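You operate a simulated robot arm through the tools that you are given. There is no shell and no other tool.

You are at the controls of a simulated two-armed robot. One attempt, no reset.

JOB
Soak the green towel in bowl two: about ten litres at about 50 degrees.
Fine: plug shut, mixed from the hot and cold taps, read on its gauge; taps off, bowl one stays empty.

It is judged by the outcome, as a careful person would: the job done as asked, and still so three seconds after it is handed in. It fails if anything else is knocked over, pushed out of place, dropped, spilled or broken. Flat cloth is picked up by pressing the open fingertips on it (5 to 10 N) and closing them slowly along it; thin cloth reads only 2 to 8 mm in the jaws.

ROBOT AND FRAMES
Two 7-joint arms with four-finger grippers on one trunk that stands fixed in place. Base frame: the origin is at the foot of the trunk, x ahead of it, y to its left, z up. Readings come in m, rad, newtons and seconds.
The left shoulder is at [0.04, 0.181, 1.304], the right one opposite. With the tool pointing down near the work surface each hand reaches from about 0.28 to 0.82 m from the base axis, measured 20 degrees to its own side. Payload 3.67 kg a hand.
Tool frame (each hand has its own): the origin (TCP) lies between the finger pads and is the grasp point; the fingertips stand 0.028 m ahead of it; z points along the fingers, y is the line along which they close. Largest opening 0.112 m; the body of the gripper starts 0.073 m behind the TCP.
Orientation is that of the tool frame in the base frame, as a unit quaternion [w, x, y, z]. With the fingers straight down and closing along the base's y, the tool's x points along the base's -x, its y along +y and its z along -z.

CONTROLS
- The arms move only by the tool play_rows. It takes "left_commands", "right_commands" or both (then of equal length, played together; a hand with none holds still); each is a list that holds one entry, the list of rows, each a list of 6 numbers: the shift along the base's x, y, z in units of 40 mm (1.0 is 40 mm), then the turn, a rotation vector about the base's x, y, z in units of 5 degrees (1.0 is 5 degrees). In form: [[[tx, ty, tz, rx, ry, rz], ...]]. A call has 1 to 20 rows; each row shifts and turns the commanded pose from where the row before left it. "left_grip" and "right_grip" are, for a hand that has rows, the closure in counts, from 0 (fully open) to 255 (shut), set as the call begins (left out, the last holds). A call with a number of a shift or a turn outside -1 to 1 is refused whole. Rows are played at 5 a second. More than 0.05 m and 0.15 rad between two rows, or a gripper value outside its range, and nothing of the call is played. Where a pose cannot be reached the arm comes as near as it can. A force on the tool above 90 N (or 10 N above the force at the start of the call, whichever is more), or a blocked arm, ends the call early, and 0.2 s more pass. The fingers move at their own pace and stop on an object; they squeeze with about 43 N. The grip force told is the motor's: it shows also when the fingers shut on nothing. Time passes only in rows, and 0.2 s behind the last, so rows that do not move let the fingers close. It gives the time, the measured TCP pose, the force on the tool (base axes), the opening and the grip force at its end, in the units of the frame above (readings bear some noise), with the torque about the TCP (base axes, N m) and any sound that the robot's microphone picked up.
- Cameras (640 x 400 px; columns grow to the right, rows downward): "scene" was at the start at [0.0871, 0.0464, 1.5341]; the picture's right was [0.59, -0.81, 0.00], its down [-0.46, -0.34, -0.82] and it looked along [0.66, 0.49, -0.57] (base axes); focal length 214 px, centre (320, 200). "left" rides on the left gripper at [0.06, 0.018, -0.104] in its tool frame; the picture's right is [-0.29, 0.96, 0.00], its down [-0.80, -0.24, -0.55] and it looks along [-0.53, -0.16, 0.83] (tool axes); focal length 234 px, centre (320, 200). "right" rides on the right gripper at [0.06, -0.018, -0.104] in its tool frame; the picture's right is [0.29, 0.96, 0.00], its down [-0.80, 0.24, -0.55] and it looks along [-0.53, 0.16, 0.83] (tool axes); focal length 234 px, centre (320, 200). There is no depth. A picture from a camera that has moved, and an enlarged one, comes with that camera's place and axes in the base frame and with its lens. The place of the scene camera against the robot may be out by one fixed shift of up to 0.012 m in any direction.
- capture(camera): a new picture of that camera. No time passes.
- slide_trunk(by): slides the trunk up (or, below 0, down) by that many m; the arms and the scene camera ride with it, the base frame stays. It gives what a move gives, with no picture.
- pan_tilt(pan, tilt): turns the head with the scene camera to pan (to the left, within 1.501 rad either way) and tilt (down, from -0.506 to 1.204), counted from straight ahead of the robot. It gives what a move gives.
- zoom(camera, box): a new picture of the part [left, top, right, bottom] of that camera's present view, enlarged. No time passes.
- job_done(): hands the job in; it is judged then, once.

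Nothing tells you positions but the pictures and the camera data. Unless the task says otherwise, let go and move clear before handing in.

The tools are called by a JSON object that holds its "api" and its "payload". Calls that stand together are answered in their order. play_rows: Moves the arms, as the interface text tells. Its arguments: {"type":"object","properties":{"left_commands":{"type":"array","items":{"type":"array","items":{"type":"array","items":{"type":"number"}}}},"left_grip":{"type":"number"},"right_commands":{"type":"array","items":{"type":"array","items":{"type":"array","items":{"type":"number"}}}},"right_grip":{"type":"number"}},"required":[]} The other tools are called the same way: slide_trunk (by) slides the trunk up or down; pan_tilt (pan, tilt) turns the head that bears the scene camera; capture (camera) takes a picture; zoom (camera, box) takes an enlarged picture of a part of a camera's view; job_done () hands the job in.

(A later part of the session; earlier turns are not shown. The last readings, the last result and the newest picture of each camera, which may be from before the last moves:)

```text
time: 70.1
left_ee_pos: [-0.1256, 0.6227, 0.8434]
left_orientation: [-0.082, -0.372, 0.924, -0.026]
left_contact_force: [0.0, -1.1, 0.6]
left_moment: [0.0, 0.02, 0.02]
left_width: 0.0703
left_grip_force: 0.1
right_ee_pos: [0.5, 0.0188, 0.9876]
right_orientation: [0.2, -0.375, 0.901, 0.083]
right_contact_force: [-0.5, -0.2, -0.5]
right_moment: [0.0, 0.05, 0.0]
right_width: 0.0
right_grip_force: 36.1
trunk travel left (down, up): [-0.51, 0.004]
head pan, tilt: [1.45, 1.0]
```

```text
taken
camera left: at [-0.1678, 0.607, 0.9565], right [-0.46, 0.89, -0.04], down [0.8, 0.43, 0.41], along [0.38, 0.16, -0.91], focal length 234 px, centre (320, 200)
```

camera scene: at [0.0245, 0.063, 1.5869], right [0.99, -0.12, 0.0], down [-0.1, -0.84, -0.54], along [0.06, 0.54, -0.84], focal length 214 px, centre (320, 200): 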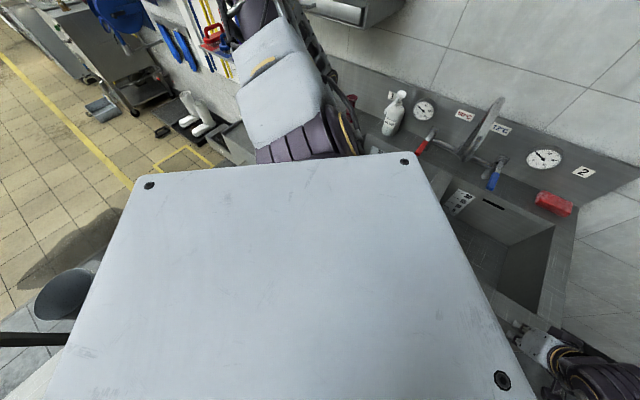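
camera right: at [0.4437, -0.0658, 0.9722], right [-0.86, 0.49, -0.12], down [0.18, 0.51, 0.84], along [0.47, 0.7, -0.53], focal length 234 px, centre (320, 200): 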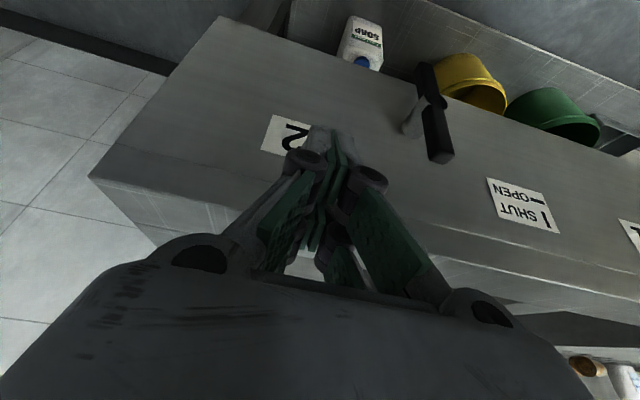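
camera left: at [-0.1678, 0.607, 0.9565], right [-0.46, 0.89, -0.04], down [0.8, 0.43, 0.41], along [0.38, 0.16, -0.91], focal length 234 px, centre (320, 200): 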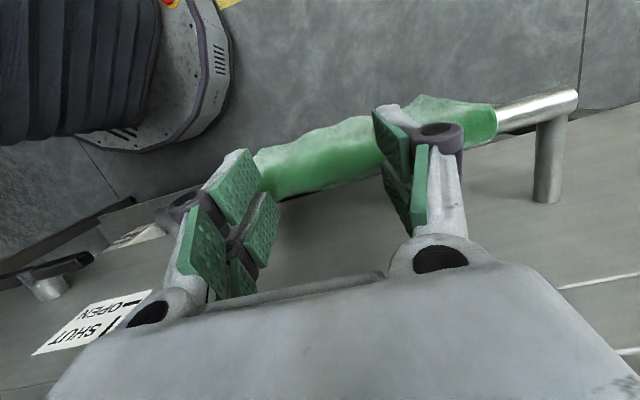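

Alignment is better now. I'll continue down until I feel contact.

{"api": "play_rows", "payload": {"left_commands": [[[-0.03, -0.03, -0.08, 0, 0, 0], [0, 0, 0, 0, 0, 0]]]}}

{"api": "play_rows", "payload": {"left_commands": [[[0, 0, -0.08, 0, 0, 0], [0, 0, 0, 0, 0, 0]]]}}

{"api": "play_rows", "payload": {"left_commands": [[[0, 0, -0.08, 0, 0, 0], [0, 0, 0, 0, 0, 0]]]}}

{"api": "capture", "payload": {"camera": "left"}}

```text
time: 70.7
left_ee_pos: [-0.1283, 0.6225, 0.84]
left_orientation: [-0.082, -0.373, 0.924, -0.026]
left_contact_force: [0.0, 0.2, -0.5]
left_moment: [0.01, -0.02, -0.01]
left_width: 0.07
left_grip_force: 0.0
right_ee_pos: [0.4979, 0.0187, 0.9885]
right_orientation: [0.199, -0.375, 0.902, 0.083]
right_contact_force: [-0.6, 0.9, -1.0]
right_moment: [-0.01, 0.0, 0.0]
right_width: 0.0
right_grip_force: 36.2
trunk travel left (down, up): [-0.51, 0.004]
head pan, tilt: [1.45, 1.0]
```

```text
time: 71.3
left_ee_pos: [-0.1281, 0.6205, 0.8364]
left_orientation: [-0.083, -0.373, 0.924, -0.026]
left_contact_force: [0.0, -0.2, 1.0]
left_moment: [0.03, -0.01, -0.03]
left_width: 0.0701
left_grip_force: 0.0
right_ee_pos: [0.4997, 0.0195, 0.9881]
right_orientation: [0.199, -0.374, 0.902, 0.084]
right_contact_force: [-0.6, -0.2, -0.5]
right_moment: [-0.04, 0.02, -0.03]
right_width: 0.0
right_grip_force: 35.6
trunk travel left (down, up): [-0.51, 0.004]
head pan, tilt: [1.45, 1.0]
```

```text
time: 71.9
left_ee_pos: [-0.1281, 0.6218, 0.8347]
left_orientation: [-0.083, -0.373, 0.924, -0.026]
left_contact_force: [0.4, 0.3, 6.4]
left_moment: [-0.06, -0.15, 0.01]
left_width: 0.0714
left_grip_force: 0.2
right_ee_pos: [0.4992, 0.019, 0.9872]
right_orientation: [0.2, -0.374, 0.902, 0.083]
right_contact_force: [-0.2, 0.0, 0.2]
right_moment: [0.03, 0.01, 0.03]
right_width: 0.0
right_grip_force: 35.5
trunk travel left (down, up): [-0.51, 0.004]
head pan, tilt: [1.45, 1.0]
```

```text
taken
camera left: at [-0.1684, 0.605, 0.9474], right [-0.46, 0.89, -0.04], down [0.81, 0.43, 0.41], along [0.38, 0.16, -0.91], focal length 234 px, centre (320, 200)
```

left: 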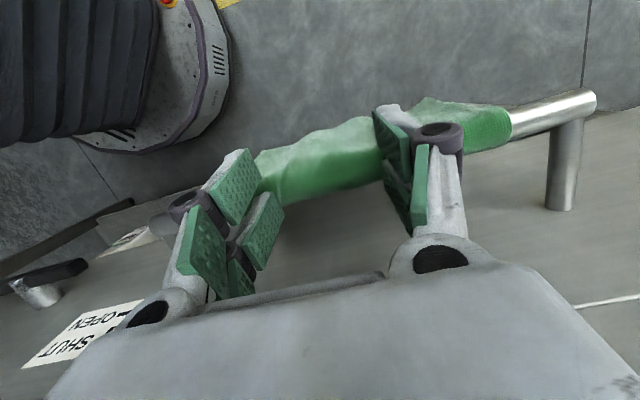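

Contact at 6 N. Now I'll close the fingers slowly along the bar.

{"api": "play_rows", "payload": {"left_commands": [[[0, 0, 0, 0, 0, 0], [0, 0, 0, 0, 0, 0]]], "left_grip": 120}}

{"api": "play_rows", "payload": {"left_commands": [[[0, 0, 0, 0, 0, 0], [0, 0, 0, 0, 0, 0]]], "left_grip": 145}}

{"api": "capture", "payload": {"camera": "left"}}

```text
time: 72.5
left_ee_pos: [-0.1269, 0.621, 0.8348]
left_orientation: [-0.083, -0.372, 0.924, -0.025]
left_contact_force: [1.0, 0.9, 7.1]
left_moment: [0.04, -0.04, 0.0]
left_width: 0.0609
left_grip_force: 0.0
right_ee_pos: [0.4987, 0.0183, 0.9878]
right_orientation: [0.2, -0.374, 0.902, 0.084]
right_contact_force: [-0.6, 0.3, 0.1]
right_moment: [-0.05, 0.01, 0.07]
right_width: 0.0
right_grip_force: 35.6
trunk travel left (down, up): [-0.51, 0.004]
head pan, tilt: [1.45, 1.0]
```

```text
time: 73.1
left_ee_pos: [-0.1272, 0.6206, 0.8354]
left_orientation: [-0.082, -0.373, 0.924, -0.026]
left_contact_force: [1.3, 0.9, 5.3]
left_moment: [0.02, -0.04, -0.01]
left_width: 0.0506
left_grip_force: 0.1
right_ee_pos: [0.4995, 0.0189, 0.9877]
right_orientation: [0.201, -0.375, 0.901, 0.084]
right_contact_force: [0.1, 0.8, 0.5]
right_moment: [-0.03, -0.02, 0.0]
right_width: 0.0
right_grip_force: 35.4
trunk travel left (down, up): [-0.51, 0.004]
head pan, tilt: [1.45, 1.0]
```

```text
taken
camera left: at [-0.1686, 0.605, 0.9474], right [-0.46, 0.89, -0.04], down [0.81, 0.43, 0.41], along [0.38, 0.16, -0.91], focal length 234 px, centre (320, 200)
```

left: 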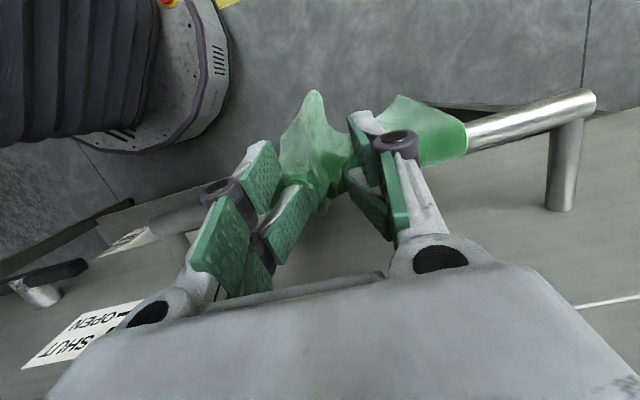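

The cloth is bunching up nicely between the fingers. I'll keep closing slowly.

{"api": "play_rows", "payload": {"left_commands": [[[0, 0, 0, 0, 0, 0], [0, 0, 0, 0, 0, 0]]], "left_grip": 170}}

{"api": "play_rows", "payload": {"left_commands": [[[0, 0, 0, 0, 0, 0], [0, 0, 0, 0, 0, 0]]], "left_grip": 195}}

{"api": "play_rows", "payload": {"left_commands": [[[0, 0, 0, 0, 0, 0], [0, 0, 0, 0, 0, 0]]], "left_grip": 220}}

{"api": "play_rows", "payload": {"left_commands": [[[0, 0, 0, 0, 0, 0], [0, 0, 0, 0, 0, 0], [0, 0, 0, 0, 0, 0]]], "left_grip": 255}}

{"api": "capture", "payload": {"camera": "left"}}

```text
time: 73.7
left_ee_pos: [-0.1278, 0.6206, 0.8349]
left_orientation: [-0.083, -0.372, 0.924, -0.025]
left_contact_force: [1.2, 0.7, 5.8]
left_moment: [0.05, -0.05, 0.0]
left_width: 0.0424
left_grip_force: 2.3
right_ee_pos: [0.4989, 0.0187, 0.9883]
right_orientation: [0.2, -0.375, 0.901, 0.084]
right_contact_force: [0.0, 0.8, 0.4]
right_moment: [0.01, 0.01, 0.01]
right_width: 0.0002
right_grip_force: 36.0
trunk travel left (down, up): [-0.51, 0.004]
head pan, tilt: [1.45, 1.0]
```

```text
time: 74.3
left_ee_pos: [-0.1275, 0.6192, 0.8349]
left_orientation: [-0.082, -0.373, 0.924, -0.025]
left_contact_force: [2.0, 2.1, 16.0]
left_moment: [0.13, -0.16, -0.01]
left_width: 0.0295
left_grip_force: 0.0
right_ee_pos: [0.5004, 0.0177, 0.9881]
right_orientation: [0.2, -0.375, 0.901, 0.086]
right_contact_force: [0.3, 0.2, -0.1]
right_moment: [0.01, 0.01, -0.04]
right_width: 0.0002
right_grip_force: 35.9
trunk travel left (down, up): [-0.51, 0.004]
head pan, tilt: [1.45, 1.0]
```

```text
time: 74.9
left_ee_pos: [-0.1263, 0.6203, 0.8367]
left_orientation: [-0.082, -0.373, 0.924, -0.023]
left_contact_force: [4.7, 6.2, 43.2]
left_moment: [0.58, -0.24, -0.03]
left_width: 0.0173
left_grip_force: 4.9
right_ee_pos: [0.5012, 0.0159, 0.9885]
right_orientation: [0.2, -0.374, 0.902, 0.085]
right_contact_force: [0.3, -0.3, -0.2]
right_moment: [-0.04, -0.02, -0.01]
right_width: 0.0001
right_grip_force: 35.1
trunk travel left (down, up): [-0.51, 0.004]
head pan, tilt: [1.45, 1.0]
```

```text
time: 75.7
left_ee_pos: [-0.1279, 0.6209, 0.8366]
left_orientation: [-0.082, -0.374, 0.924, -0.022]
left_contact_force: [3.0, 19.4, 66.8]
left_moment: [0.81, -0.59, 0.15]
left_width: 0.0033
left_grip_force: 40.6
right_ee_pos: [0.5009, 0.0152, 0.9879]
right_orientation: [0.2, -0.374, 0.901, 0.086]
right_contact_force: [-0.6, 0.4, -0.3]
right_moment: [0.01, 0.04, 0.01]
right_width: 0.0001
right_grip_force: 35.5
trunk travel left (down, up): [-0.51, 0.004]
head pan, tilt: [1.45, 1.0]
```

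```text
taken
camera left: at [-0.1683, 0.6037, 0.9501], right [-0.46, 0.89, -0.03], down [0.81, 0.43, 0.41], along [0.37, 0.16, -0.91], focal length 234 px, centre (320, 200)
```

left: 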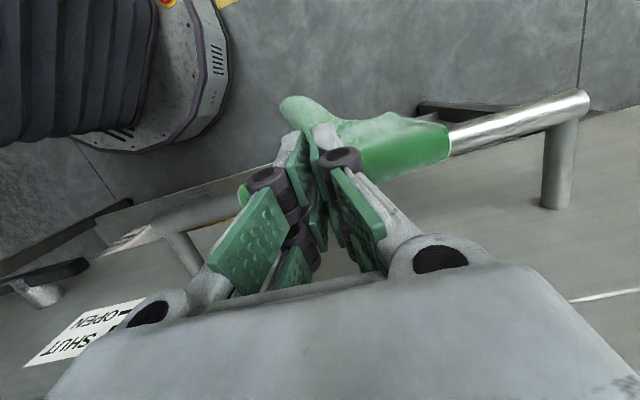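

The jaws read 3.3 mm, so cloth is held. I'll lift slowly, straight up.

{"api": "play_rows", "payload": {"left_commands": [[[0, 0, 0.3, 0, 0, 0], [0, 0, 0.3, 0, 0, 0], [0, 0, 0.4, 0, 0, 0], [0, 0, 0.5, 0, 0, 0], [0, 0, 0.5, 0, 0, 0], [0, 0, 0, 0, 0, 0]]]}}

{"api": "capture", "payload": {"camera": "left"}}

```text
time: 77.1
left_ee_pos: [-0.128, 0.6224, 0.9135]
left_orientation: [-0.082, -0.372, 0.924, -0.025]
left_contact_force: [0.2, 1.4, -1.0]
left_moment: [-0.04, 0.0, 0.03]
left_width: 0.0029
left_grip_force: 40.7
right_ee_pos: [0.4986, 0.0192, 0.989]
right_orientation: [0.199, -0.376, 0.901, 0.084]
right_contact_force: [0.5, -0.1, -1.7]
right_moment: [-0.01, -0.02, 0.04]
right_width: 0.0
right_grip_force: 35.3
trunk travel left (down, up): [-0.51, 0.004]
head pan, tilt: [1.45, 1.0]
```

```text
taken
camera left: at [-0.1694, 0.6057, 1.0267], right [-0.46, 0.89, -0.04], down [0.81, 0.43, 0.41], along [0.38, 0.16, -0.91], focal length 234 px, centre (320, 200)
```

left: 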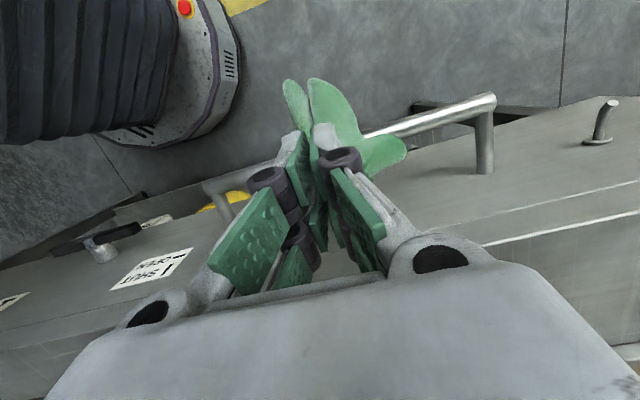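

{"api": "play_rows", "payload": {"left_commands": [[[0, 0, 0.8, 0, 0, 0], [0, 0, 0.8, 0, 0, 0], [0, 0, 0.8, 0, 0, 0], [0, 0, 0.8, 0, 0, 0], [0, 0, 0, 0, 0, 0]]]}}

{"api": "capture", "payload": {"camera": "left"}}

{"api": "pan_tilt", "payload": {"pan": 1.45, "tilt": 0.75}}

{"api": "capture", "payload": {"camera": "scene"}}

```text
time: 78.3
left_ee_pos: [-0.128, 0.6223, 1.0414]
left_orientation: [-0.084, -0.373, 0.924, -0.026]
left_contact_force: [-0.4, 0.0, 1.1]
left_moment: [0.0, -0.03, 0.03]
left_width: 0.0029
left_grip_force: 40.2
right_ee_pos: [0.4987, 0.0178, 0.9881]
right_orientation: [0.2, -0.374, 0.902, 0.083]
right_contact_force: [0.2, -0.2, -0.5]
right_moment: [0.0, 0.0, -0.03]
right_width: 0.0
right_grip_force: 35.7
trunk travel left (down, up): [-0.51, 0.004]
head pan, tilt: [1.45, 1.0]
```

```text
taken
camera left: at [-0.1683, 0.6064, 1.1553], right [-0.46, 0.89, -0.04], down [0.8, 0.43, 0.41], along [0.38, 0.16, -0.91], focal length 234 px, centre (320, 200)
```

left: 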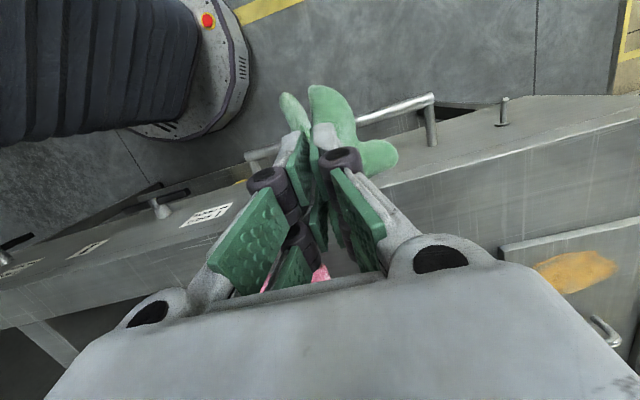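

```text
time: 79.1
left_ee_pos: [-0.1278, 0.6225, 1.042]
left_orientation: [-0.082, -0.372, 0.924, -0.026]
left_contact_force: [0.1, 0.1, -0.6]
left_moment: [-0.01, -0.01, 0.02]
left_width: 0.0029
left_grip_force: 40.2
right_ee_pos: [0.4983, 0.0179, 0.9886]
right_orientation: [0.2, -0.375, 0.901, 0.083]
right_contact_force: [-0.4, 0.4, -0.1]
right_moment: [-0.01, 0.03, -0.01]
right_width: 0.0001
right_grip_force: 35.5
trunk travel left (down, up): [-0.51, 0.004]
head pan, tilt: [1.45, 0.75]
```

```text
taken
camera scene: at [0.0251, 0.0766, 1.6059], right [0.99, -0.12, 0.0], down [-0.08, -0.68, -0.73], along [0.09, 0.73, -0.68], focal length 214 px, centre (320, 200)
```

scene: 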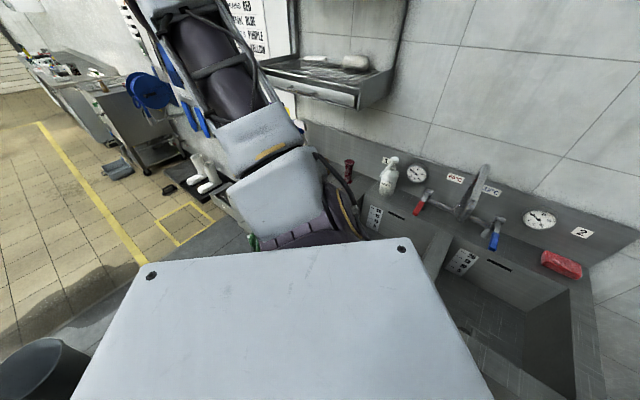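

The towel is up and off. I'll lift higher while drifting away from the rail, then check it.

{"api": "play_rows", "payload": {"left_commands": [[[0.1, 0.1, 0.8, 0, 0, 0], [0.2, 0.1, 0.8, 0, 0, 0], [0.3, 0.1, 0.8, 0, 0, 0], [0.5, 0.1, 0.8, 0, 0, 0], [0.8, 0, 0.8, 0, 0, 0], [0.9, 0, 0.8, 0, 0, 0], [0.9, 0, 0.5, 0, 0, 0], [0.9, 0, 0, 0, 0, 0], [0.9, 0, 0, 0, 0, 0], [0.9, 0, 0, 0, 0, 0], [0, 0, 0, 0, 0, 0]]]}}

{"api": "capture", "payload": {"camera": "left"}}

{"api": "capture", "payload": {"camera": "scene"}}

```text
time: 81.5
left_ee_pos: [0.0557, 0.6872, 1.1203]
left_orientation: [-0.083, -0.373, 0.924, -0.026]
left_contact_force: [0.7, 0.7, 0.2]
left_moment: [-0.03, 0.0, 0.02]
left_width: 0.003
left_grip_force: 40.2
left hand out of reach, approached as far as the arm can: row 2, 3, 4, 5, 6, 7
right_ee_pos: [0.4998, 0.0176, 0.9888]
right_orientation: [0.2, -0.374, 0.902, 0.084]
right_contact_force: [0.4, 0.5, 0.0]
right_moment: [-0.02, 0.02, 0.01]
right_width: 0.0
right_grip_force: 35.6
trunk travel left (down, up): [-0.51, 0.004]
head pan, tilt: [1.45, 0.75]
```

```text
taken
camera left: at [0.0148, 0.6703, 1.2335], right [-0.46, 0.89, -0.04], down [0.81, 0.43, 0.4], along [0.37, 0.16, -0.91], focal length 234 px, centre (320, 200)
```

left: 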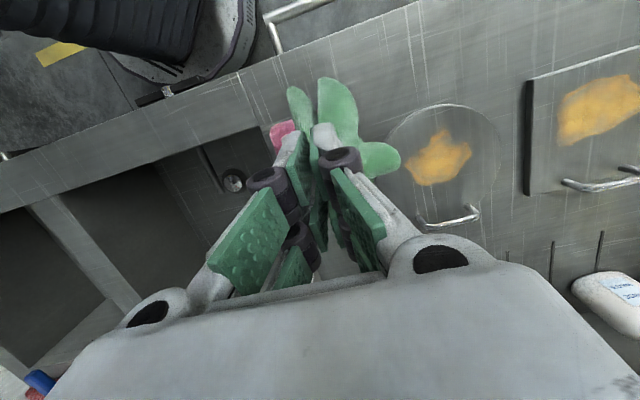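

```text
taken
camera scene: at [0.0266, 0.0763, 1.606], right [0.99, -0.12, 0.0], down [-0.08, -0.68, -0.73], along [0.09, 0.73, -0.68], focal length 214 px, centre (320, 200)
```

scene: 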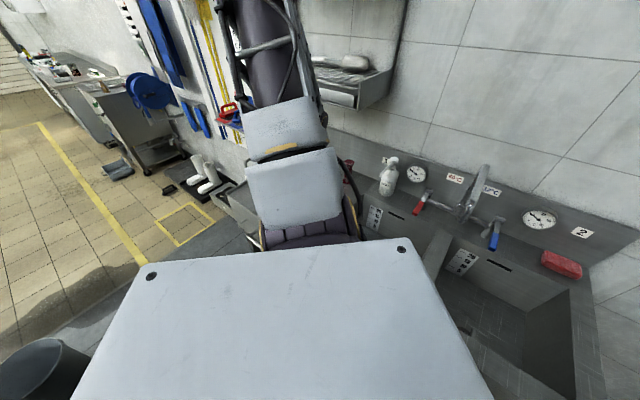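

The towel is fully off the rail. I'll raise it now and carry it over to bowl two at height.

{"api": "play_rows", "payload": {"left_commands": [[[0.1, -0.1, 0.9, 0, 0, 0], [0.2, -0.1, 0.9, 0, 0, 0], [0.3, -0.2, 0.9, 0, 0, 0], [0.4, -0.3, 0.9, 0, 0, 0], [0.5, -0.4, 0.5, 0, 0, 0], [0.8, -0.5, 0, 0, 0, 0], [0.8, -0.6, 0, 0, 0, 0], [0.8, -0.6, 0, 0, 0, 0], [0.8, -0.6, 0, 0, 0, 0], [0, 0, 0, 0, 0, 0]]]}}

{"api": "pan_tilt", "payload": {"pan": 0.8, "tilt": 0.7}}

{"api": "capture", "payload": {"camera": "scene"}}

{"api": "capture", "payload": {"camera": "left"}}

```text
time: 83.7
left_ee_pos: [0.2368, 0.5459, 1.232]
left_orientation: [-0.085, -0.359, 0.928, -0.054]
left_contact_force: [-0.4, 0.0, 0.6]
left_moment: [0.02, 0.0, 0.03]
left_width: 0.0027
left_grip_force: 40.3
left hand out of reach, approached as far as the arm can: row 1, 2
right_ee_pos: [0.4994, 0.0178, 0.9881]
right_orientation: [0.2, -0.375, 0.901, 0.083]
right_contact_force: [0.7, -0.3, 0.8]
right_moment: [-0.02, -0.05, 0.01]
right_width: 0.0
right_grip_force: 35.5
trunk travel left (down, up): [-0.51, 0.004]
head pan, tilt: [1.45, 0.75]
```

```text
time: 84.7
left_ee_pos: [0.2381, 0.5452, 1.232]
left_orientation: [-0.083, -0.359, 0.928, -0.054]
left_contact_force: [0.5, -0.4, -0.3]
left_moment: [0.03, 0.03, 0.0]
left_width: 0.0029
left_grip_force: 40.0
right_ee_pos: [0.4991, 0.0192, 0.9874]
right_orientation: [0.2, -0.375, 0.901, 0.084]
right_contact_force: [0.3, 0.4, 0.1]
right_moment: [0.03, 0.01, 0.0]
right_width: 0.0
right_grip_force: 35.3
trunk travel left (down, up): [-0.51, 0.004]
head pan, tilt: [0.799, 0.7]
```

```text
taken
camera scene: at [0.0754, 0.0551, 1.6102], right [0.72, -0.7, 0.0], down [-0.45, -0.46, -0.76], along [0.53, 0.55, -0.64], focal length 214 px, centre (320, 200)
```

scene: 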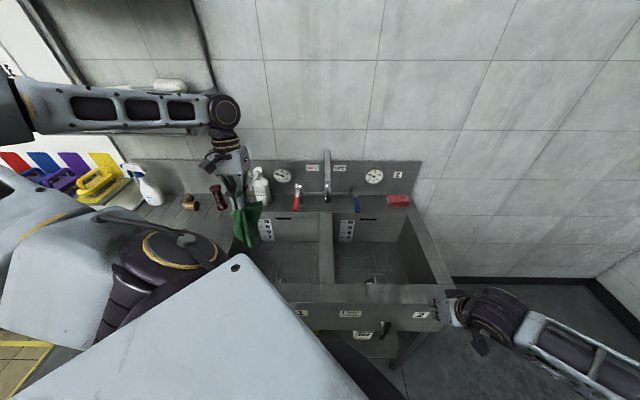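

```text
taken
camera left: at [0.1944, 0.5371, 1.3455], right [-0.44, 0.89, -0.09], down [0.81, 0.44, 0.4], along [0.4, 0.1, -0.91], focal length 234 px, centre (320, 200)
```

left: 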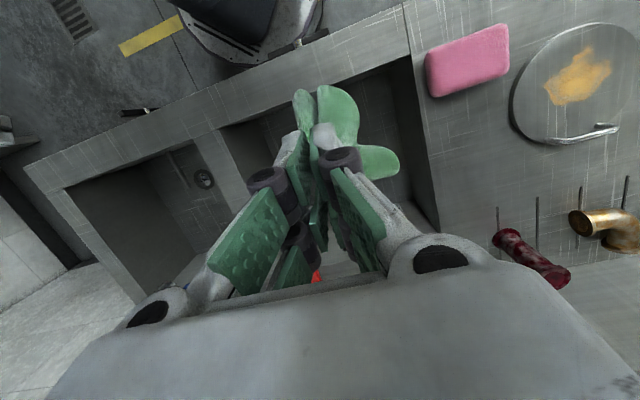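

The towel hangs about 0.18 m below the fingers. I'll carry it around the front of the spout to above bowl two, and move the right hand out of the way.

{"api": "play_rows", "payload": {"left_commands": [[[0.51, -0.95, 0, 0.707, -0.707, 0], [0.51, -0.95, 0, 0.707, -0.707, 0], [0.51, -0.95, 0, 0, 0, 0], [0.51, -0.95, 0, 0, 0, 0], [0.51, -0.95, 0, 0, 0, 0], [0.51, -0.95, 0, 0, 0, 0], [0.88, -0.28, 0, 0, 0, 0], [0.88, -0.28, 0, 0, 0, 0], [0.88, -0.28, 0, 0, 0, 0], [0.88, -0.28, 0, 0, 0, 0], [0.88, -0.28, 0, 0, 0, 0], [0.88, -0.28, 0, 0, 0, 0], [0.88, -0.28, 0, 0, 0, 0], [0, 0, 0, 0, 0, 0]]], "right_commands": [[[0, -0.8, 0.3, 0, 0, 0], [0, -0.8, 0.3, 0, 0, 0], [0, -0.8, 0.3, 0, 0, 0], [0, -0.8, 0.3, 0, 0, 0], [0, 0, 0, 0, 0, 0], [0, 0, 0, 0, 0, 0], [0, 0, 0, 0, 0, 0], [0, 0, 0, 0, 0, 0], [0, 0, 0, 0, 0, 0], [0, 0, 0, 0, 0, 0], [0, 0, 0, 0, 0, 0], [0, 0, 0, 0, 0, 0], [0, 0, 0, 0, 0, 0], [0, 0, 0, 0, 0, 0]]]}}

{"api": "capture", "payload": {"camera": "scene"}}

{"api": "capture", "payload": {"camera": "left"}}

```text
time: 87.7
left_ee_pos: [0.6071, 0.2417, 1.2328]
left_orientation: [-0.005, -0.36, 0.933, -0.019]
left_contact_force: [-0.5, 0.2, 0.7]
left_moment: [0.0, 0.01, 0.03]
left_width: 0.0032
left_grip_force: 40.6
right_ee_pos: [0.4981, -0.1092, 1.0364]
right_orientation: [0.2, -0.374, 0.901, 0.084]
right_contact_force: [-0.1, -0.9, -0.6]
right_moment: [0.0, 0.01, -0.03]
right_width: 0.0002
right_grip_force: 36.2
trunk travel left (down, up): [-0.51, 0.004]
head pan, tilt: [0.799, 0.7]
```

```text
taken
camera scene: at [0.0744, 0.0555, 1.6102], right [0.72, -0.7, 0.0], down [-0.45, -0.46, -0.76], along [0.53, 0.55, -0.64], focal length 214 px, centre (320, 200)
```

scene: 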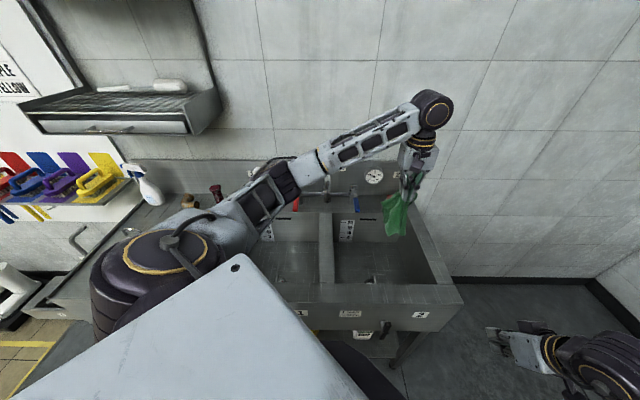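

```text
taken
camera left: at [0.5495, 0.218, 1.3377], right [-0.43, 0.9, -0.04], down [0.75, 0.38, 0.54], along [0.5, 0.21, -0.84], focal length 234 px, centre (320, 200)
```

left: 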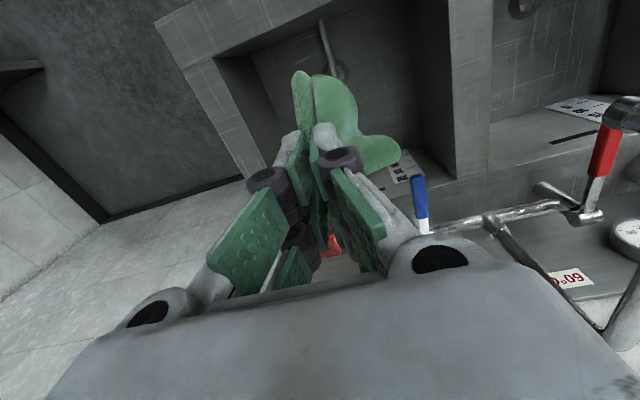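

The towel hangs above bowl two. I'll lower it in, watching that the forearm stays clear of the spout.

{"api": "play_rows", "payload": {"left_commands": [[[-0.05, -0.2, -0.8, 0, 0, 0], [-0.05, -0.2, -0.8, 0, 0, 0], [-0.05, -0.2, -0.8, 0, 0, 0], [-0.05, -0.2, -0.8, 0, 0, 0], [-0.05, -0.2, -0.8, 0, 0, 0], [0, 0, -0.8, 0, 0, 0], [0, 0, 0, 0, 0, 0]]]}}

{"api": "capture", "payload": {"camera": "scene"}}

{"api": "capture", "payload": {"camera": "right"}}

```text
time: 89.3
left_ee_pos: [0.5959, 0.2006, 1.0418]
left_orientation: [-0.005, -0.36, 0.933, -0.019]
left_contact_force: [0.0, -0.8, 0.5]
left_moment: [-0.01, 0.0, 0.0]
left_width: 0.0029
left_grip_force: 40.0
right_ee_pos: [0.4993, -0.1102, 1.0365]
right_orientation: [0.199, -0.375, 0.902, 0.083]
right_contact_force: [-0.7, -0.5, -0.1]
right_moment: [0.0, 0.02, -0.04]
right_width: 0.0001
right_grip_force: 35.5
trunk travel left (down, up): [-0.51, 0.004]
head pan, tilt: [0.799, 0.7]
```

```text
taken
camera scene: at [0.0753, 0.0546, 1.6102], right [0.72, -0.7, 0.0], down [-0.45, -0.46, -0.76], along [0.53, 0.55, -0.64], focal length 214 px, centre (320, 200)
```

scene: 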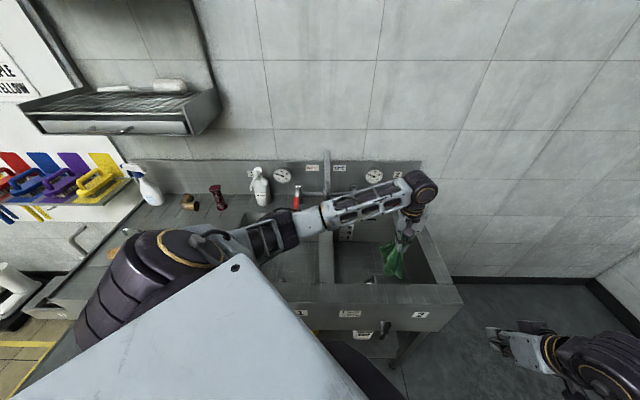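

```text
taken
camera right: at [0.4432, -0.1928, 1.1055], right [-0.86, 0.49, -0.12], down [0.17, 0.51, 0.84], along [0.47, 0.7, -0.53], focal length 234 px, centre (320, 200)
```

right: 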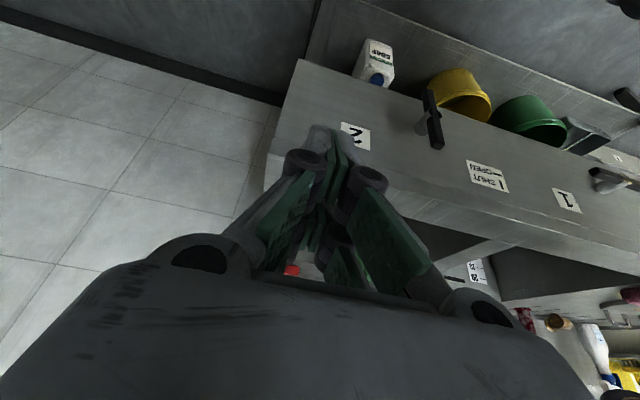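

{"api": "play_rows", "payload": {"left_commands": [[[0, 0, -0.8, 0, 0, 0], [0, 0, -0.8, 0, 0, 0], [0, 0, -0.8, 0, 0, 0], [0, 0, -0.8, 0, 0, 0], [0, 0, -0.8, 0, 0, 0], [0, 0, -0.8, 0, 0, 0], [0, 0, 0, 0, 0, 0]]]}}

{"api": "capture", "payload": {"camera": "scene"}}

{"api": "capture", "payload": {"camera": "left"}}

```text
time: 90.9
left_ee_pos: [0.5971, 0.1993, 0.8495]
left_orientation: [-0.005, -0.359, 0.933, -0.018]
left_contact_force: [0.3, 0.0, -0.1]
left_moment: [0.01, -0.01, 0.02]
left_width: 0.0029
left_grip_force: 40.2
right_ee_pos: [0.4994, -0.1098, 1.0373]
right_orientation: [0.199, -0.374, 0.902, 0.084]
right_contact_force: [-0.1, 0.0, -0.1]
right_moment: [-0.03, 0.01, -0.03]
right_width: 0.0
right_grip_force: 35.7
trunk travel left (down, up): [-0.51, 0.004]
head pan, tilt: [0.799, 0.7]
```

```text
taken
camera scene: at [0.0752, 0.0549, 1.6102], right [0.72, -0.7, 0.0], down [-0.45, -0.46, -0.76], along [0.53, 0.55, -0.64], focal length 214 px, centre (320, 200)
```

scene: 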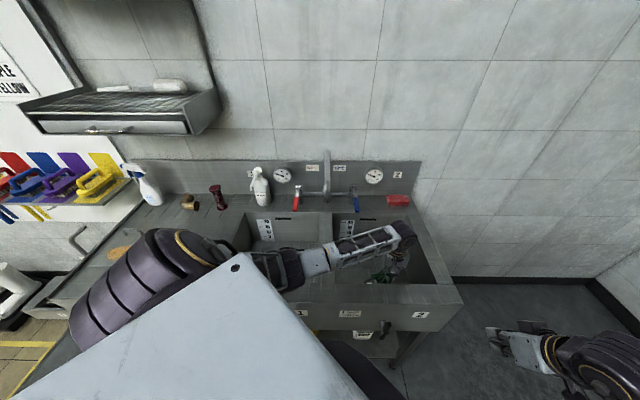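

```text
taken
camera left: at [0.54, 0.1772, 0.9541], right [-0.43, 0.9, -0.04], down [0.75, 0.38, 0.54], along [0.5, 0.21, -0.84], focal length 234 px, centre (320, 200)
```

left: 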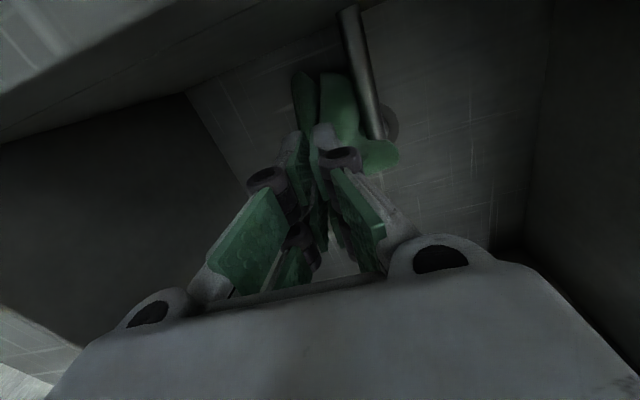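

{"api": "play_rows", "payload": {"left_commands": [[[0, 0, -0.6, 0, 0, 0], [0.1, 0.1, -0.6, 0, 0, 0], [0.1, 0.1, -0.6, 0, 0, 0], [0.1, 0.1, -0.3, 0, 0, 0], [0, 0, 0, 0, 0, 0]]]}}

{"api": "capture", "payload": {"camera": "left"}}

{"api": "zoom", "payload": {"camera": "scene", "box": [220, 140, 480, 340]}}

```text
time: 92.1
left_ee_pos: [0.6086, 0.2124, 0.7658]
left_orientation: [-0.004, -0.359, 0.933, -0.018]
left_contact_force: [-1.1, 0.0, 0.2]
left_moment: [0.01, 0.0, 0.03]
left_width: 0.0028
left_grip_force: 40.2
right_ee_pos: [0.4989, -0.1077, 1.0361]
right_orientation: [0.199, -0.375, 0.902, 0.084]
right_contact_force: [-0.1, 0.2, 0.7]
right_moment: [-0.01, -0.02, -0.01]
right_width: 0.0001
right_grip_force: 35.6
trunk travel left (down, up): [-0.51, 0.004]
head pan, tilt: [0.799, 0.7]
```

```text
taken
camera left: at [0.5511, 0.1893, 0.87], right [-0.43, 0.9, -0.04], down [0.75, 0.38, 0.54], along [0.5, 0.21, -0.84], focal length 234 px, centre (320, 200)
```

left: 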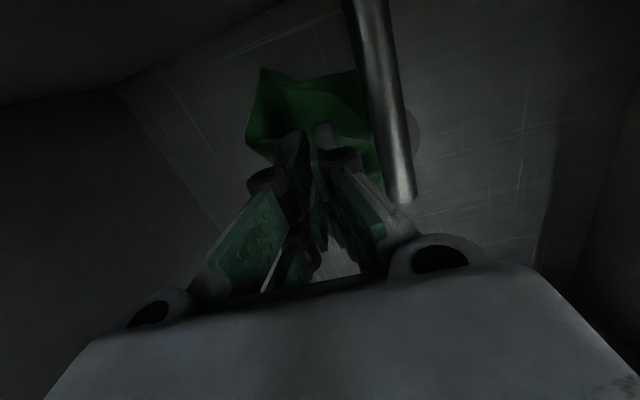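

```text
2.00 times, centred on (350, 240) of scene
camera zoom: at [0.075, 0.055, 1.6102], right [0.72, -0.7, 0.0], down [-0.45, -0.46, -0.76], along [0.53, 0.55, -0.64], focal length 429 px, centre (260, 120)
```

zoom: 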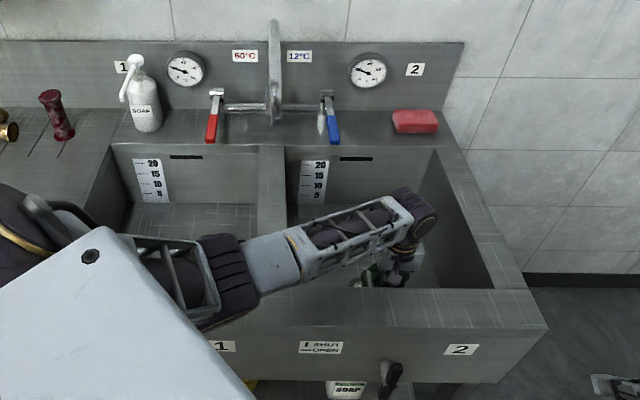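

A linkage rod (at the stem's height) sits just left of the fingers, so I'll shift the hand to the right before opening, and open only part way.

{"api": "play_rows", "payload": {"left_commands": [[[0.4, -0.4, 0, 0, 0, 0], [0.5, -0.5, 0, 0, 0, 0], [0, 0, 0, 0, 0, 0]]]}}

{"api": "play_rows", "payload": {"left_commands": [[[0, 0, 0, 0, 0, 0], [0, 0, 0, 0, 0, 0], [0, 0, 0, 0, 0, 0]]], "left_grip": 130}}

{"api": "capture", "payload": {"camera": "left"}}

```text
time: 92.9
left_ee_pos: [0.6441, 0.1752, 0.7649]
left_orientation: [-0.004, -0.36, 0.933, -0.018]
left_contact_force: [0.6, 0.4, 0.5]
left_moment: [-0.04, -0.01, 0.01]
left_width: 0.003
left_grip_force: 39.8
right_ee_pos: [0.498, -0.1082, 1.0374]
right_orientation: [0.2, -0.374, 0.902, 0.083]
right_contact_force: [-0.3, 0.4, 0.8]
right_moment: [-0.02, -0.02, -0.06]
right_width: 0.0001
right_grip_force: 35.2
trunk travel left (down, up): [-0.51, 0.004]
head pan, tilt: [0.799, 0.7]
```

```text
time: 93.7
left_ee_pos: [0.6434, 0.1759, 0.7647]
left_orientation: [-0.004, -0.359, 0.933, -0.017]
left_contact_force: [0.2, -0.4, -0.5]
left_moment: [0.01, 0.01, 0.01]
left_width: 0.055
left_grip_force: 0.1
right_ee_pos: [0.4988, -0.1093, 1.0359]
right_orientation: [0.199, -0.375, 0.902, 0.084]
right_contact_force: [0.7, -0.6, -0.7]
right_moment: [-0.02, -0.03, 0.02]
right_width: 0.0
right_grip_force: 35.3
trunk travel left (down, up): [-0.51, 0.004]
head pan, tilt: [0.799, 0.7]
```

```text
taken
camera left: at [0.5876, 0.1526, 0.8696], right [-0.43, 0.9, -0.04], down [0.75, 0.38, 0.54], along [0.5, 0.21, -0.84], focal length 234 px, centre (320, 200)
```

left: 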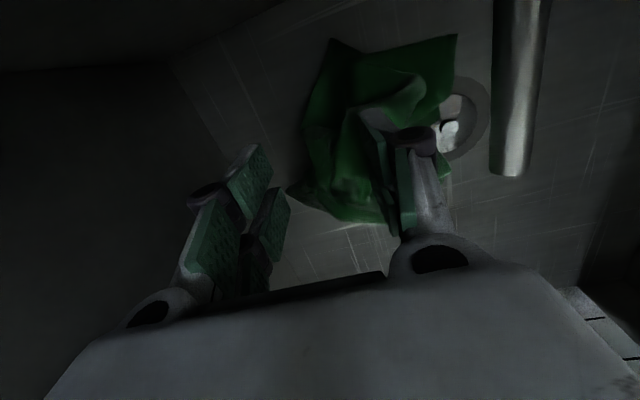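

The towel has dropped onto the bowl floor. I'll raise the left hand out and look.

{"api": "play_rows", "payload": {"left_commands": [[[0, 0, 0.5, 0, 0, 0], [0, 0, 0.8, 0, 0, 0], [0, 0, 0.8, 0, 0, 0], [0, 0, 0.8, 0, 0, 0], [0, 0, 0.8, 0, 0, 0], [0, 0, 0.8, 0, 0, 0], [0, 0, 0.8, 0, 0, 0], [0, 0, 0.8, 0, 0, 0], [-0.3, 0.3, 0.8, 0, 0, 0], [-0.3, 0.3, 0.8, 0, 0, 0], [-0.3, 0.3, 0.8, 0, 0, 0], [-0.3, 0.3, 0.8, 0, 0, 0], [0, 0, 0, 0, 0, 0]]]}}

{"api": "capture", "payload": {"camera": "left"}}

{"api": "capture", "payload": {"camera": "scene"}}

```text
time: 96.5
left_ee_pos: [0.5967, 0.2239, 1.1381]
left_orientation: [-0.005, -0.359, 0.933, -0.018]
left_contact_force: [0.7, 0.4, 0.9]
left_moment: [0.01, 0.01, -0.04]
left_width: 0.055
left_grip_force: 0.1
right_ee_pos: [0.4996, -0.1104, 1.0363]
right_orientation: [0.199, -0.375, 0.901, 0.085]
right_contact_force: [0.4, -0.3, 0.9]
right_moment: [0.01, -0.01, 0.0]
right_width: 0.0
right_grip_force: 36.0
trunk travel left (down, up): [-0.51, 0.004]
head pan, tilt: [0.799, 0.7]
```

```text
taken
camera left: at [0.5397, 0.201, 1.2425], right [-0.43, 0.9, -0.04], down [0.75, 0.38, 0.54], along [0.5, 0.21, -0.84], focal length 234 px, centre (320, 200)
```

left: 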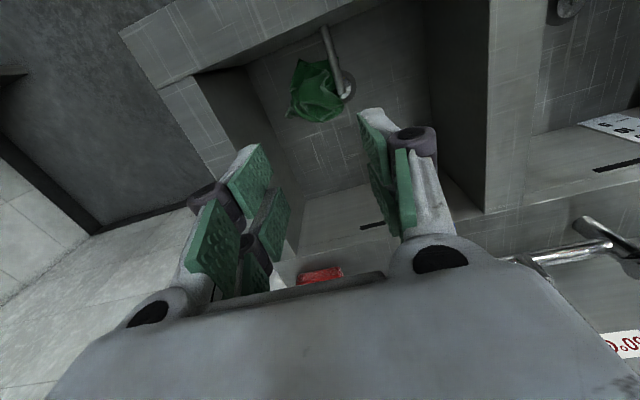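

```text
taken
camera scene: at [0.0757, 0.0548, 1.6101], right [0.72, -0.7, 0.0], down [-0.45, -0.46, -0.76], along [0.53, 0.55, -0.64], focal length 214 px, centre (320, 200)
```

scene: 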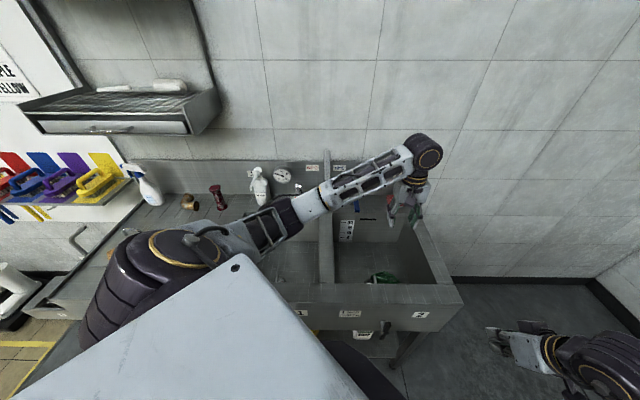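

The towel lies in bowl two. Next I'll swing the spout from over the divider to over bowl two: close the left hand and bring it to the spout's left side, going high and around the front.

{"api": "play_rows", "payload": {"left_commands": [[[0, 0, 1, 0, 0, 0], [0, 0, 1, 0, 0, 0], [0, 0, 1, 0, 0, 0], [0, 0, 1, 0, 0, 0], [-0.85, 0.536, 0, 0, 0, 0], [-0.85, 0.536, 0, 0, 0, 0], [-0.85, 0.536, 0, 0, 0, 0], [-0.85, 0.536, 0, 0, 0, 0], [-0.85, 0.536, 0, 0, 0, 0], [-0.85, 0.536, 0, 0, 0, 0], [-0.85, 0.536, 0, 0, 0, 0], [-0.85, 0.536, 0, 0, 0, 0], [-0.85, 0.536, 0, 0, 0, 0], [0.8, 0.8, 0, 0, 0, 0], [0.8, 0.8, 0, 0, 0, 0], [0.8, 0.8, 0, 0, 0, 0], [0.8, 0.8, 0, 0, 0, 0], [0, 0, 0, 0, 0, 0]]], "left_grip": 255}}

{"api": "capture", "payload": {"camera": "left"}}

{"api": "capture", "payload": {"camera": "scene"}}

```text
time: 100.3
left_ee_pos: [0.4188, 0.5426, 1.2986]
left_orientation: [-0.005, -0.359, 0.933, -0.017]
left_contact_force: [-0.3, -0.4, 0.0]
left_moment: [0.02, 0.04, -0.04]
left_width: 0.0
left_grip_force: 35.7
right_ee_pos: [0.4999, -0.1094, 1.0372]
right_orientation: [0.199, -0.375, 0.901, 0.084]
right_contact_force: [0.5, 0.8, -0.5]
right_moment: [-0.02, 0.03, 0.03]
right_width: 0.0
right_grip_force: 35.2
trunk travel left (down, up): [-0.51, 0.004]
head pan, tilt: [0.799, 0.7]
```

```text
taken
camera left: at [0.3625, 0.5213, 1.4024], right [-0.43, 0.9, -0.04], down [0.75, 0.38, 0.54], along [0.5, 0.21, -0.84], focal length 234 px, centre (320, 200)
```

left: 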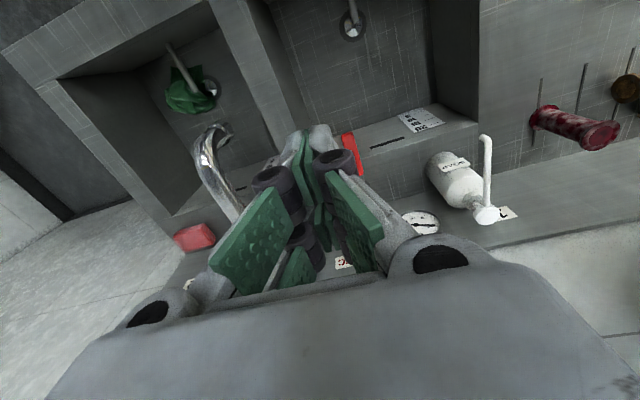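

```text
taken
camera scene: at [0.0755, 0.0546, 1.6102], right [0.72, -0.7, 0.0], down [-0.45, -0.46, -0.76], along [0.53, 0.55, -0.64], focal length 214 px, centre (320, 200)
```

scene: 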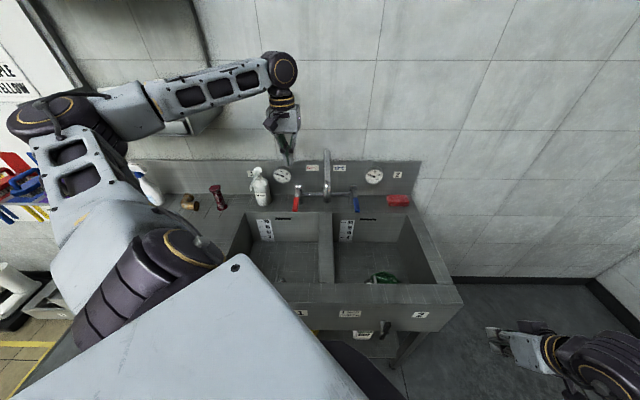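

{"api": "play_rows", "payload": {"left_commands": [[[0, 0, -0.85, 0, 0, 0], [0, 0, -0.85, 0, 0, 0], [0, 0, -0.85, 0, 0, 0], [0, 0, -0.85, 0, 0, 0], [0, 0, -0.85, 0, 0, 0], [0, 0, 0, 0, 0, 0]]]}}

{"api": "capture", "payload": {"camera": "left"}}

{"api": "zoom", "payload": {"camera": "scene", "box": [220, 100, 460, 250]}}

```text
time: 101.7
left_ee_pos: [0.418, 0.5424, 1.1285]
left_orientation: [-0.004, -0.36, 0.933, -0.019]
left_contact_force: [0.1, -1.5, 0.1]
left_moment: [-0.06, -0.01, -0.02]
left_width: 0.0
left_grip_force: 35.9
right_ee_pos: [0.4987, -0.1103, 1.0368]
right_orientation: [0.201, -0.375, 0.901, 0.084]
right_contact_force: [0.3, -0.2, 0.1]
right_moment: [-0.01, -0.01, 0.01]
right_width: 0.0
right_grip_force: 35.8
trunk travel left (down, up): [-0.51, 0.004]
head pan, tilt: [0.799, 0.7]
```

```text
taken
camera left: at [0.3613, 0.5212, 1.2326], right [-0.43, 0.9, -0.04], down [0.75, 0.38, 0.54], along [0.5, 0.21, -0.84], focal length 234 px, centre (320, 200)
```

left: 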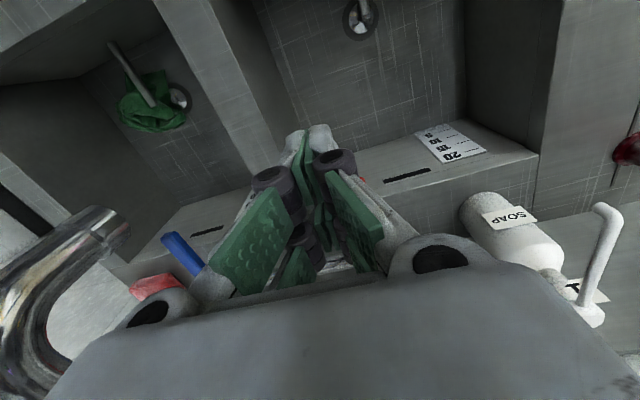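

```text
2.67 times, centred on (340, 175) of scene
camera zoom: at [0.0747, 0.0545, 1.6103], right [0.72, -0.7, 0.0], down [-0.45, -0.46, -0.77], along [0.53, 0.55, -0.64], focal length 572 px, centre (267, 267)
```

zoom: 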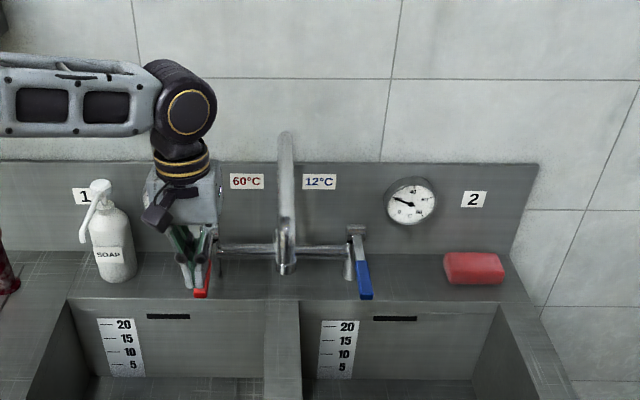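

Fingers are left of the spout at its height. I'll push the spout to the right along its arc.

{"api": "play_rows", "payload": {"left_commands": [[[0.35, 0.35, 0, 0, 0, 0], [0.525, -0.525, 0, 0, 0, 0], [0.525, -0.525, 0, 0, 0, 0], [0.525, -0.525, 0, 0, 0, 0], [0.477, -0.43, 0, 0, 0, 0], [0.477, -0.43, 0, 0, 0, 0], [0.477, -0.43, 0, 0, 0, 0], [0, 0, 0, 0, 0, 0]]]}}

{"api": "zoom", "payload": {"camera": "scene", "box": [220, 100, 460, 250]}}

```text
time: 103.5
left_ee_pos: [0.5519, 0.443, 1.1287]
left_orientation: [-0.004, -0.36, 0.933, -0.019]
left_contact_force: [-0.4, -0.4, 0.0]
left_moment: [-0.01, -0.01, -0.03]
left_width: 0.0001
left_grip_force: 35.1
right_ee_pos: [0.4986, -0.1088, 1.0364]
right_orientation: [0.2, -0.374, 0.902, 0.083]
right_contact_force: [-0.3, -0.6, 0.0]
right_moment: [0.0, -0.01, 0.02]
right_width: 0.0003
right_grip_force: 36.0
trunk travel left (down, up): [-0.51, 0.004]
head pan, tilt: [0.799, 0.7]
```

```text
2.67 times, centred on (340, 175) of scene
camera zoom: at [0.0747, 0.0552, 1.6102], right [0.72, -0.7, 0.0], down [-0.45, -0.46, -0.76], along [0.53, 0.55, -0.64], focal length 572 px, centre (267, 267)
```

zoom: 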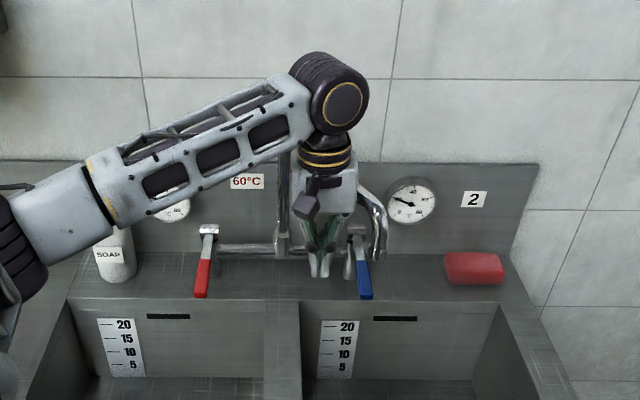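

The spout has swung to about 33°, over bowl two. To leave the cold lever free I'll swing it on to about 60°.

{"api": "play_rows", "payload": {"left_commands": [[[0.5, -0.1, 0, 0, 0, 0], [0.5, -0.05, 0, 0, 0, 0], [0.5, 0, 0, 0, 0, 0], [0, 0, 0, 0, 0, 0]]]}}

{"api": "zoom", "payload": {"camera": "scene", "box": [220, 100, 460, 250]}}

{"api": "capture", "payload": {"camera": "left"}}

```text
time: 104.5
left_ee_pos: [0.6133, 0.4379, 1.1266]
left_orientation: [-0.005, -0.359, 0.933, -0.017]
left_contact_force: [-0.9, -0.2, 0.0]
left_moment: [-0.03, 0.0, 0.03]
left_width: 0.0
left_grip_force: 35.7
right_ee_pos: [0.4984, -0.1091, 1.0372]
right_orientation: [0.199, -0.375, 0.902, 0.084]
right_contact_force: [0.3, -0.1, -0.8]
right_moment: [0.02, 0.03, 0.01]
right_width: 0.0
right_grip_force: 35.7
trunk travel left (down, up): [-0.51, 0.004]
head pan, tilt: [0.799, 0.7]
```

```text
2.67 times, centred on (340, 175) of scene
camera zoom: at [0.0751, 0.0549, 1.6102], right [0.72, -0.7, 0.0], down [-0.45, -0.46, -0.76], along [0.53, 0.55, -0.64], focal length 572 px, centre (267, 267)
```

zoom: 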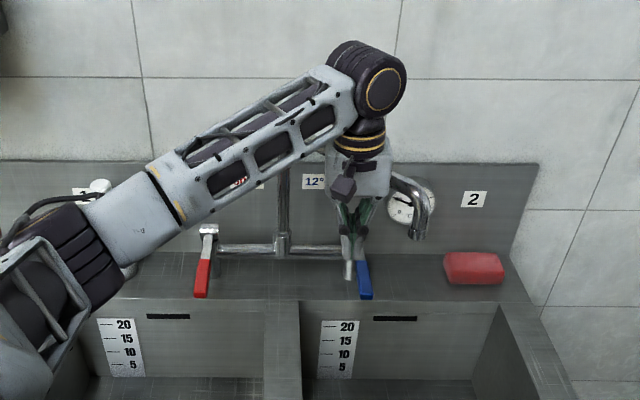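

```text
taken
camera left: at [0.5559, 0.4162, 1.232], right [-0.43, 0.9, -0.04], down [0.75, 0.38, 0.54], along [0.5, 0.21, -0.84], focal length 234 px, centre (320, 200)
```

left: 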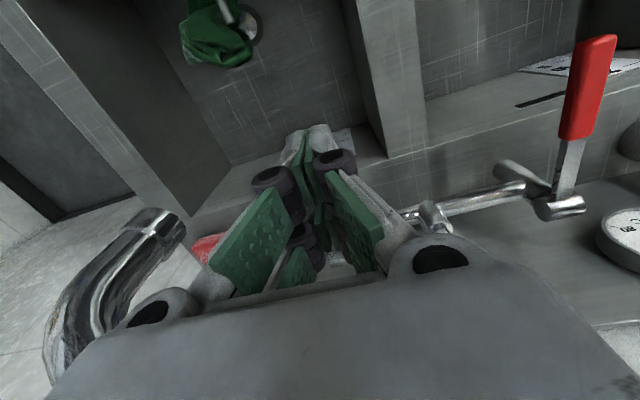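

The mouth is at about 52°, over bowl two. A bit more to clear the cold lever's tip.

{"api": "play_rows", "payload": {"left_commands": [[[0.5, 0.15, 0, 0, 0, 0], [0.5, 0.2, 0, 0, 0, 0], [0, 0, 0, 0, 0, 0]]]}}

{"api": "zoom", "payload": {"camera": "scene", "box": [220, 100, 460, 250]}}

```text
time: 105.1
left_ee_pos: [0.6274, 0.4432, 1.134]
left_orientation: [-0.014, -0.35, 0.936, -0.016]
left_contact_force: [-68.8, -9.7, 19.4]
left_moment: [0.56, -5.4, -0.81]
left_width: 0.0002
left_grip_force: 35.3
right_ee_pos: [0.4914, -0.109, 1.0404]
right_orientation: [0.203, -0.376, 0.9, 0.083]
right_contact_force: [0.5, 0.7, 0.4]
right_moment: [-0.06, 0.06, -0.04]
right_width: 0.0003
right_grip_force: 35.7
trunk travel left (down, up): [-0.51, 0.004]
head pan, tilt: [0.799, 0.7]
stopped in row 2 (left hand): the force on the tool passed its limit at 105 N (the readings are from after the stop); the commanded pose is now the measured one
```

```text
2.67 times, centred on (340, 175) of scene
camera zoom: at [0.0625, 0.0532, 1.611], right [0.72, -0.7, 0.0], down [-0.44, -0.46, -0.77], along [0.54, 0.55, -0.64], focal length 572 px, centre (267, 267)
```

zoom: 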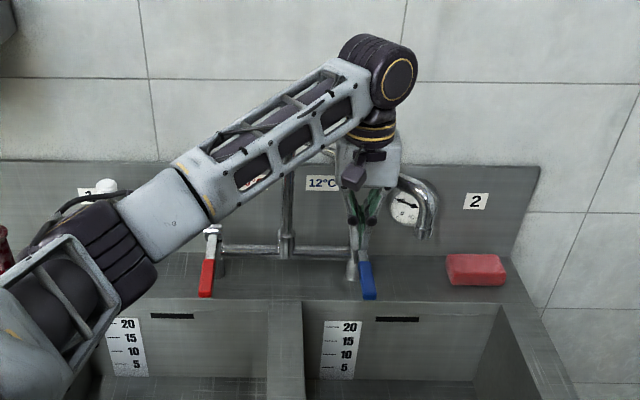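

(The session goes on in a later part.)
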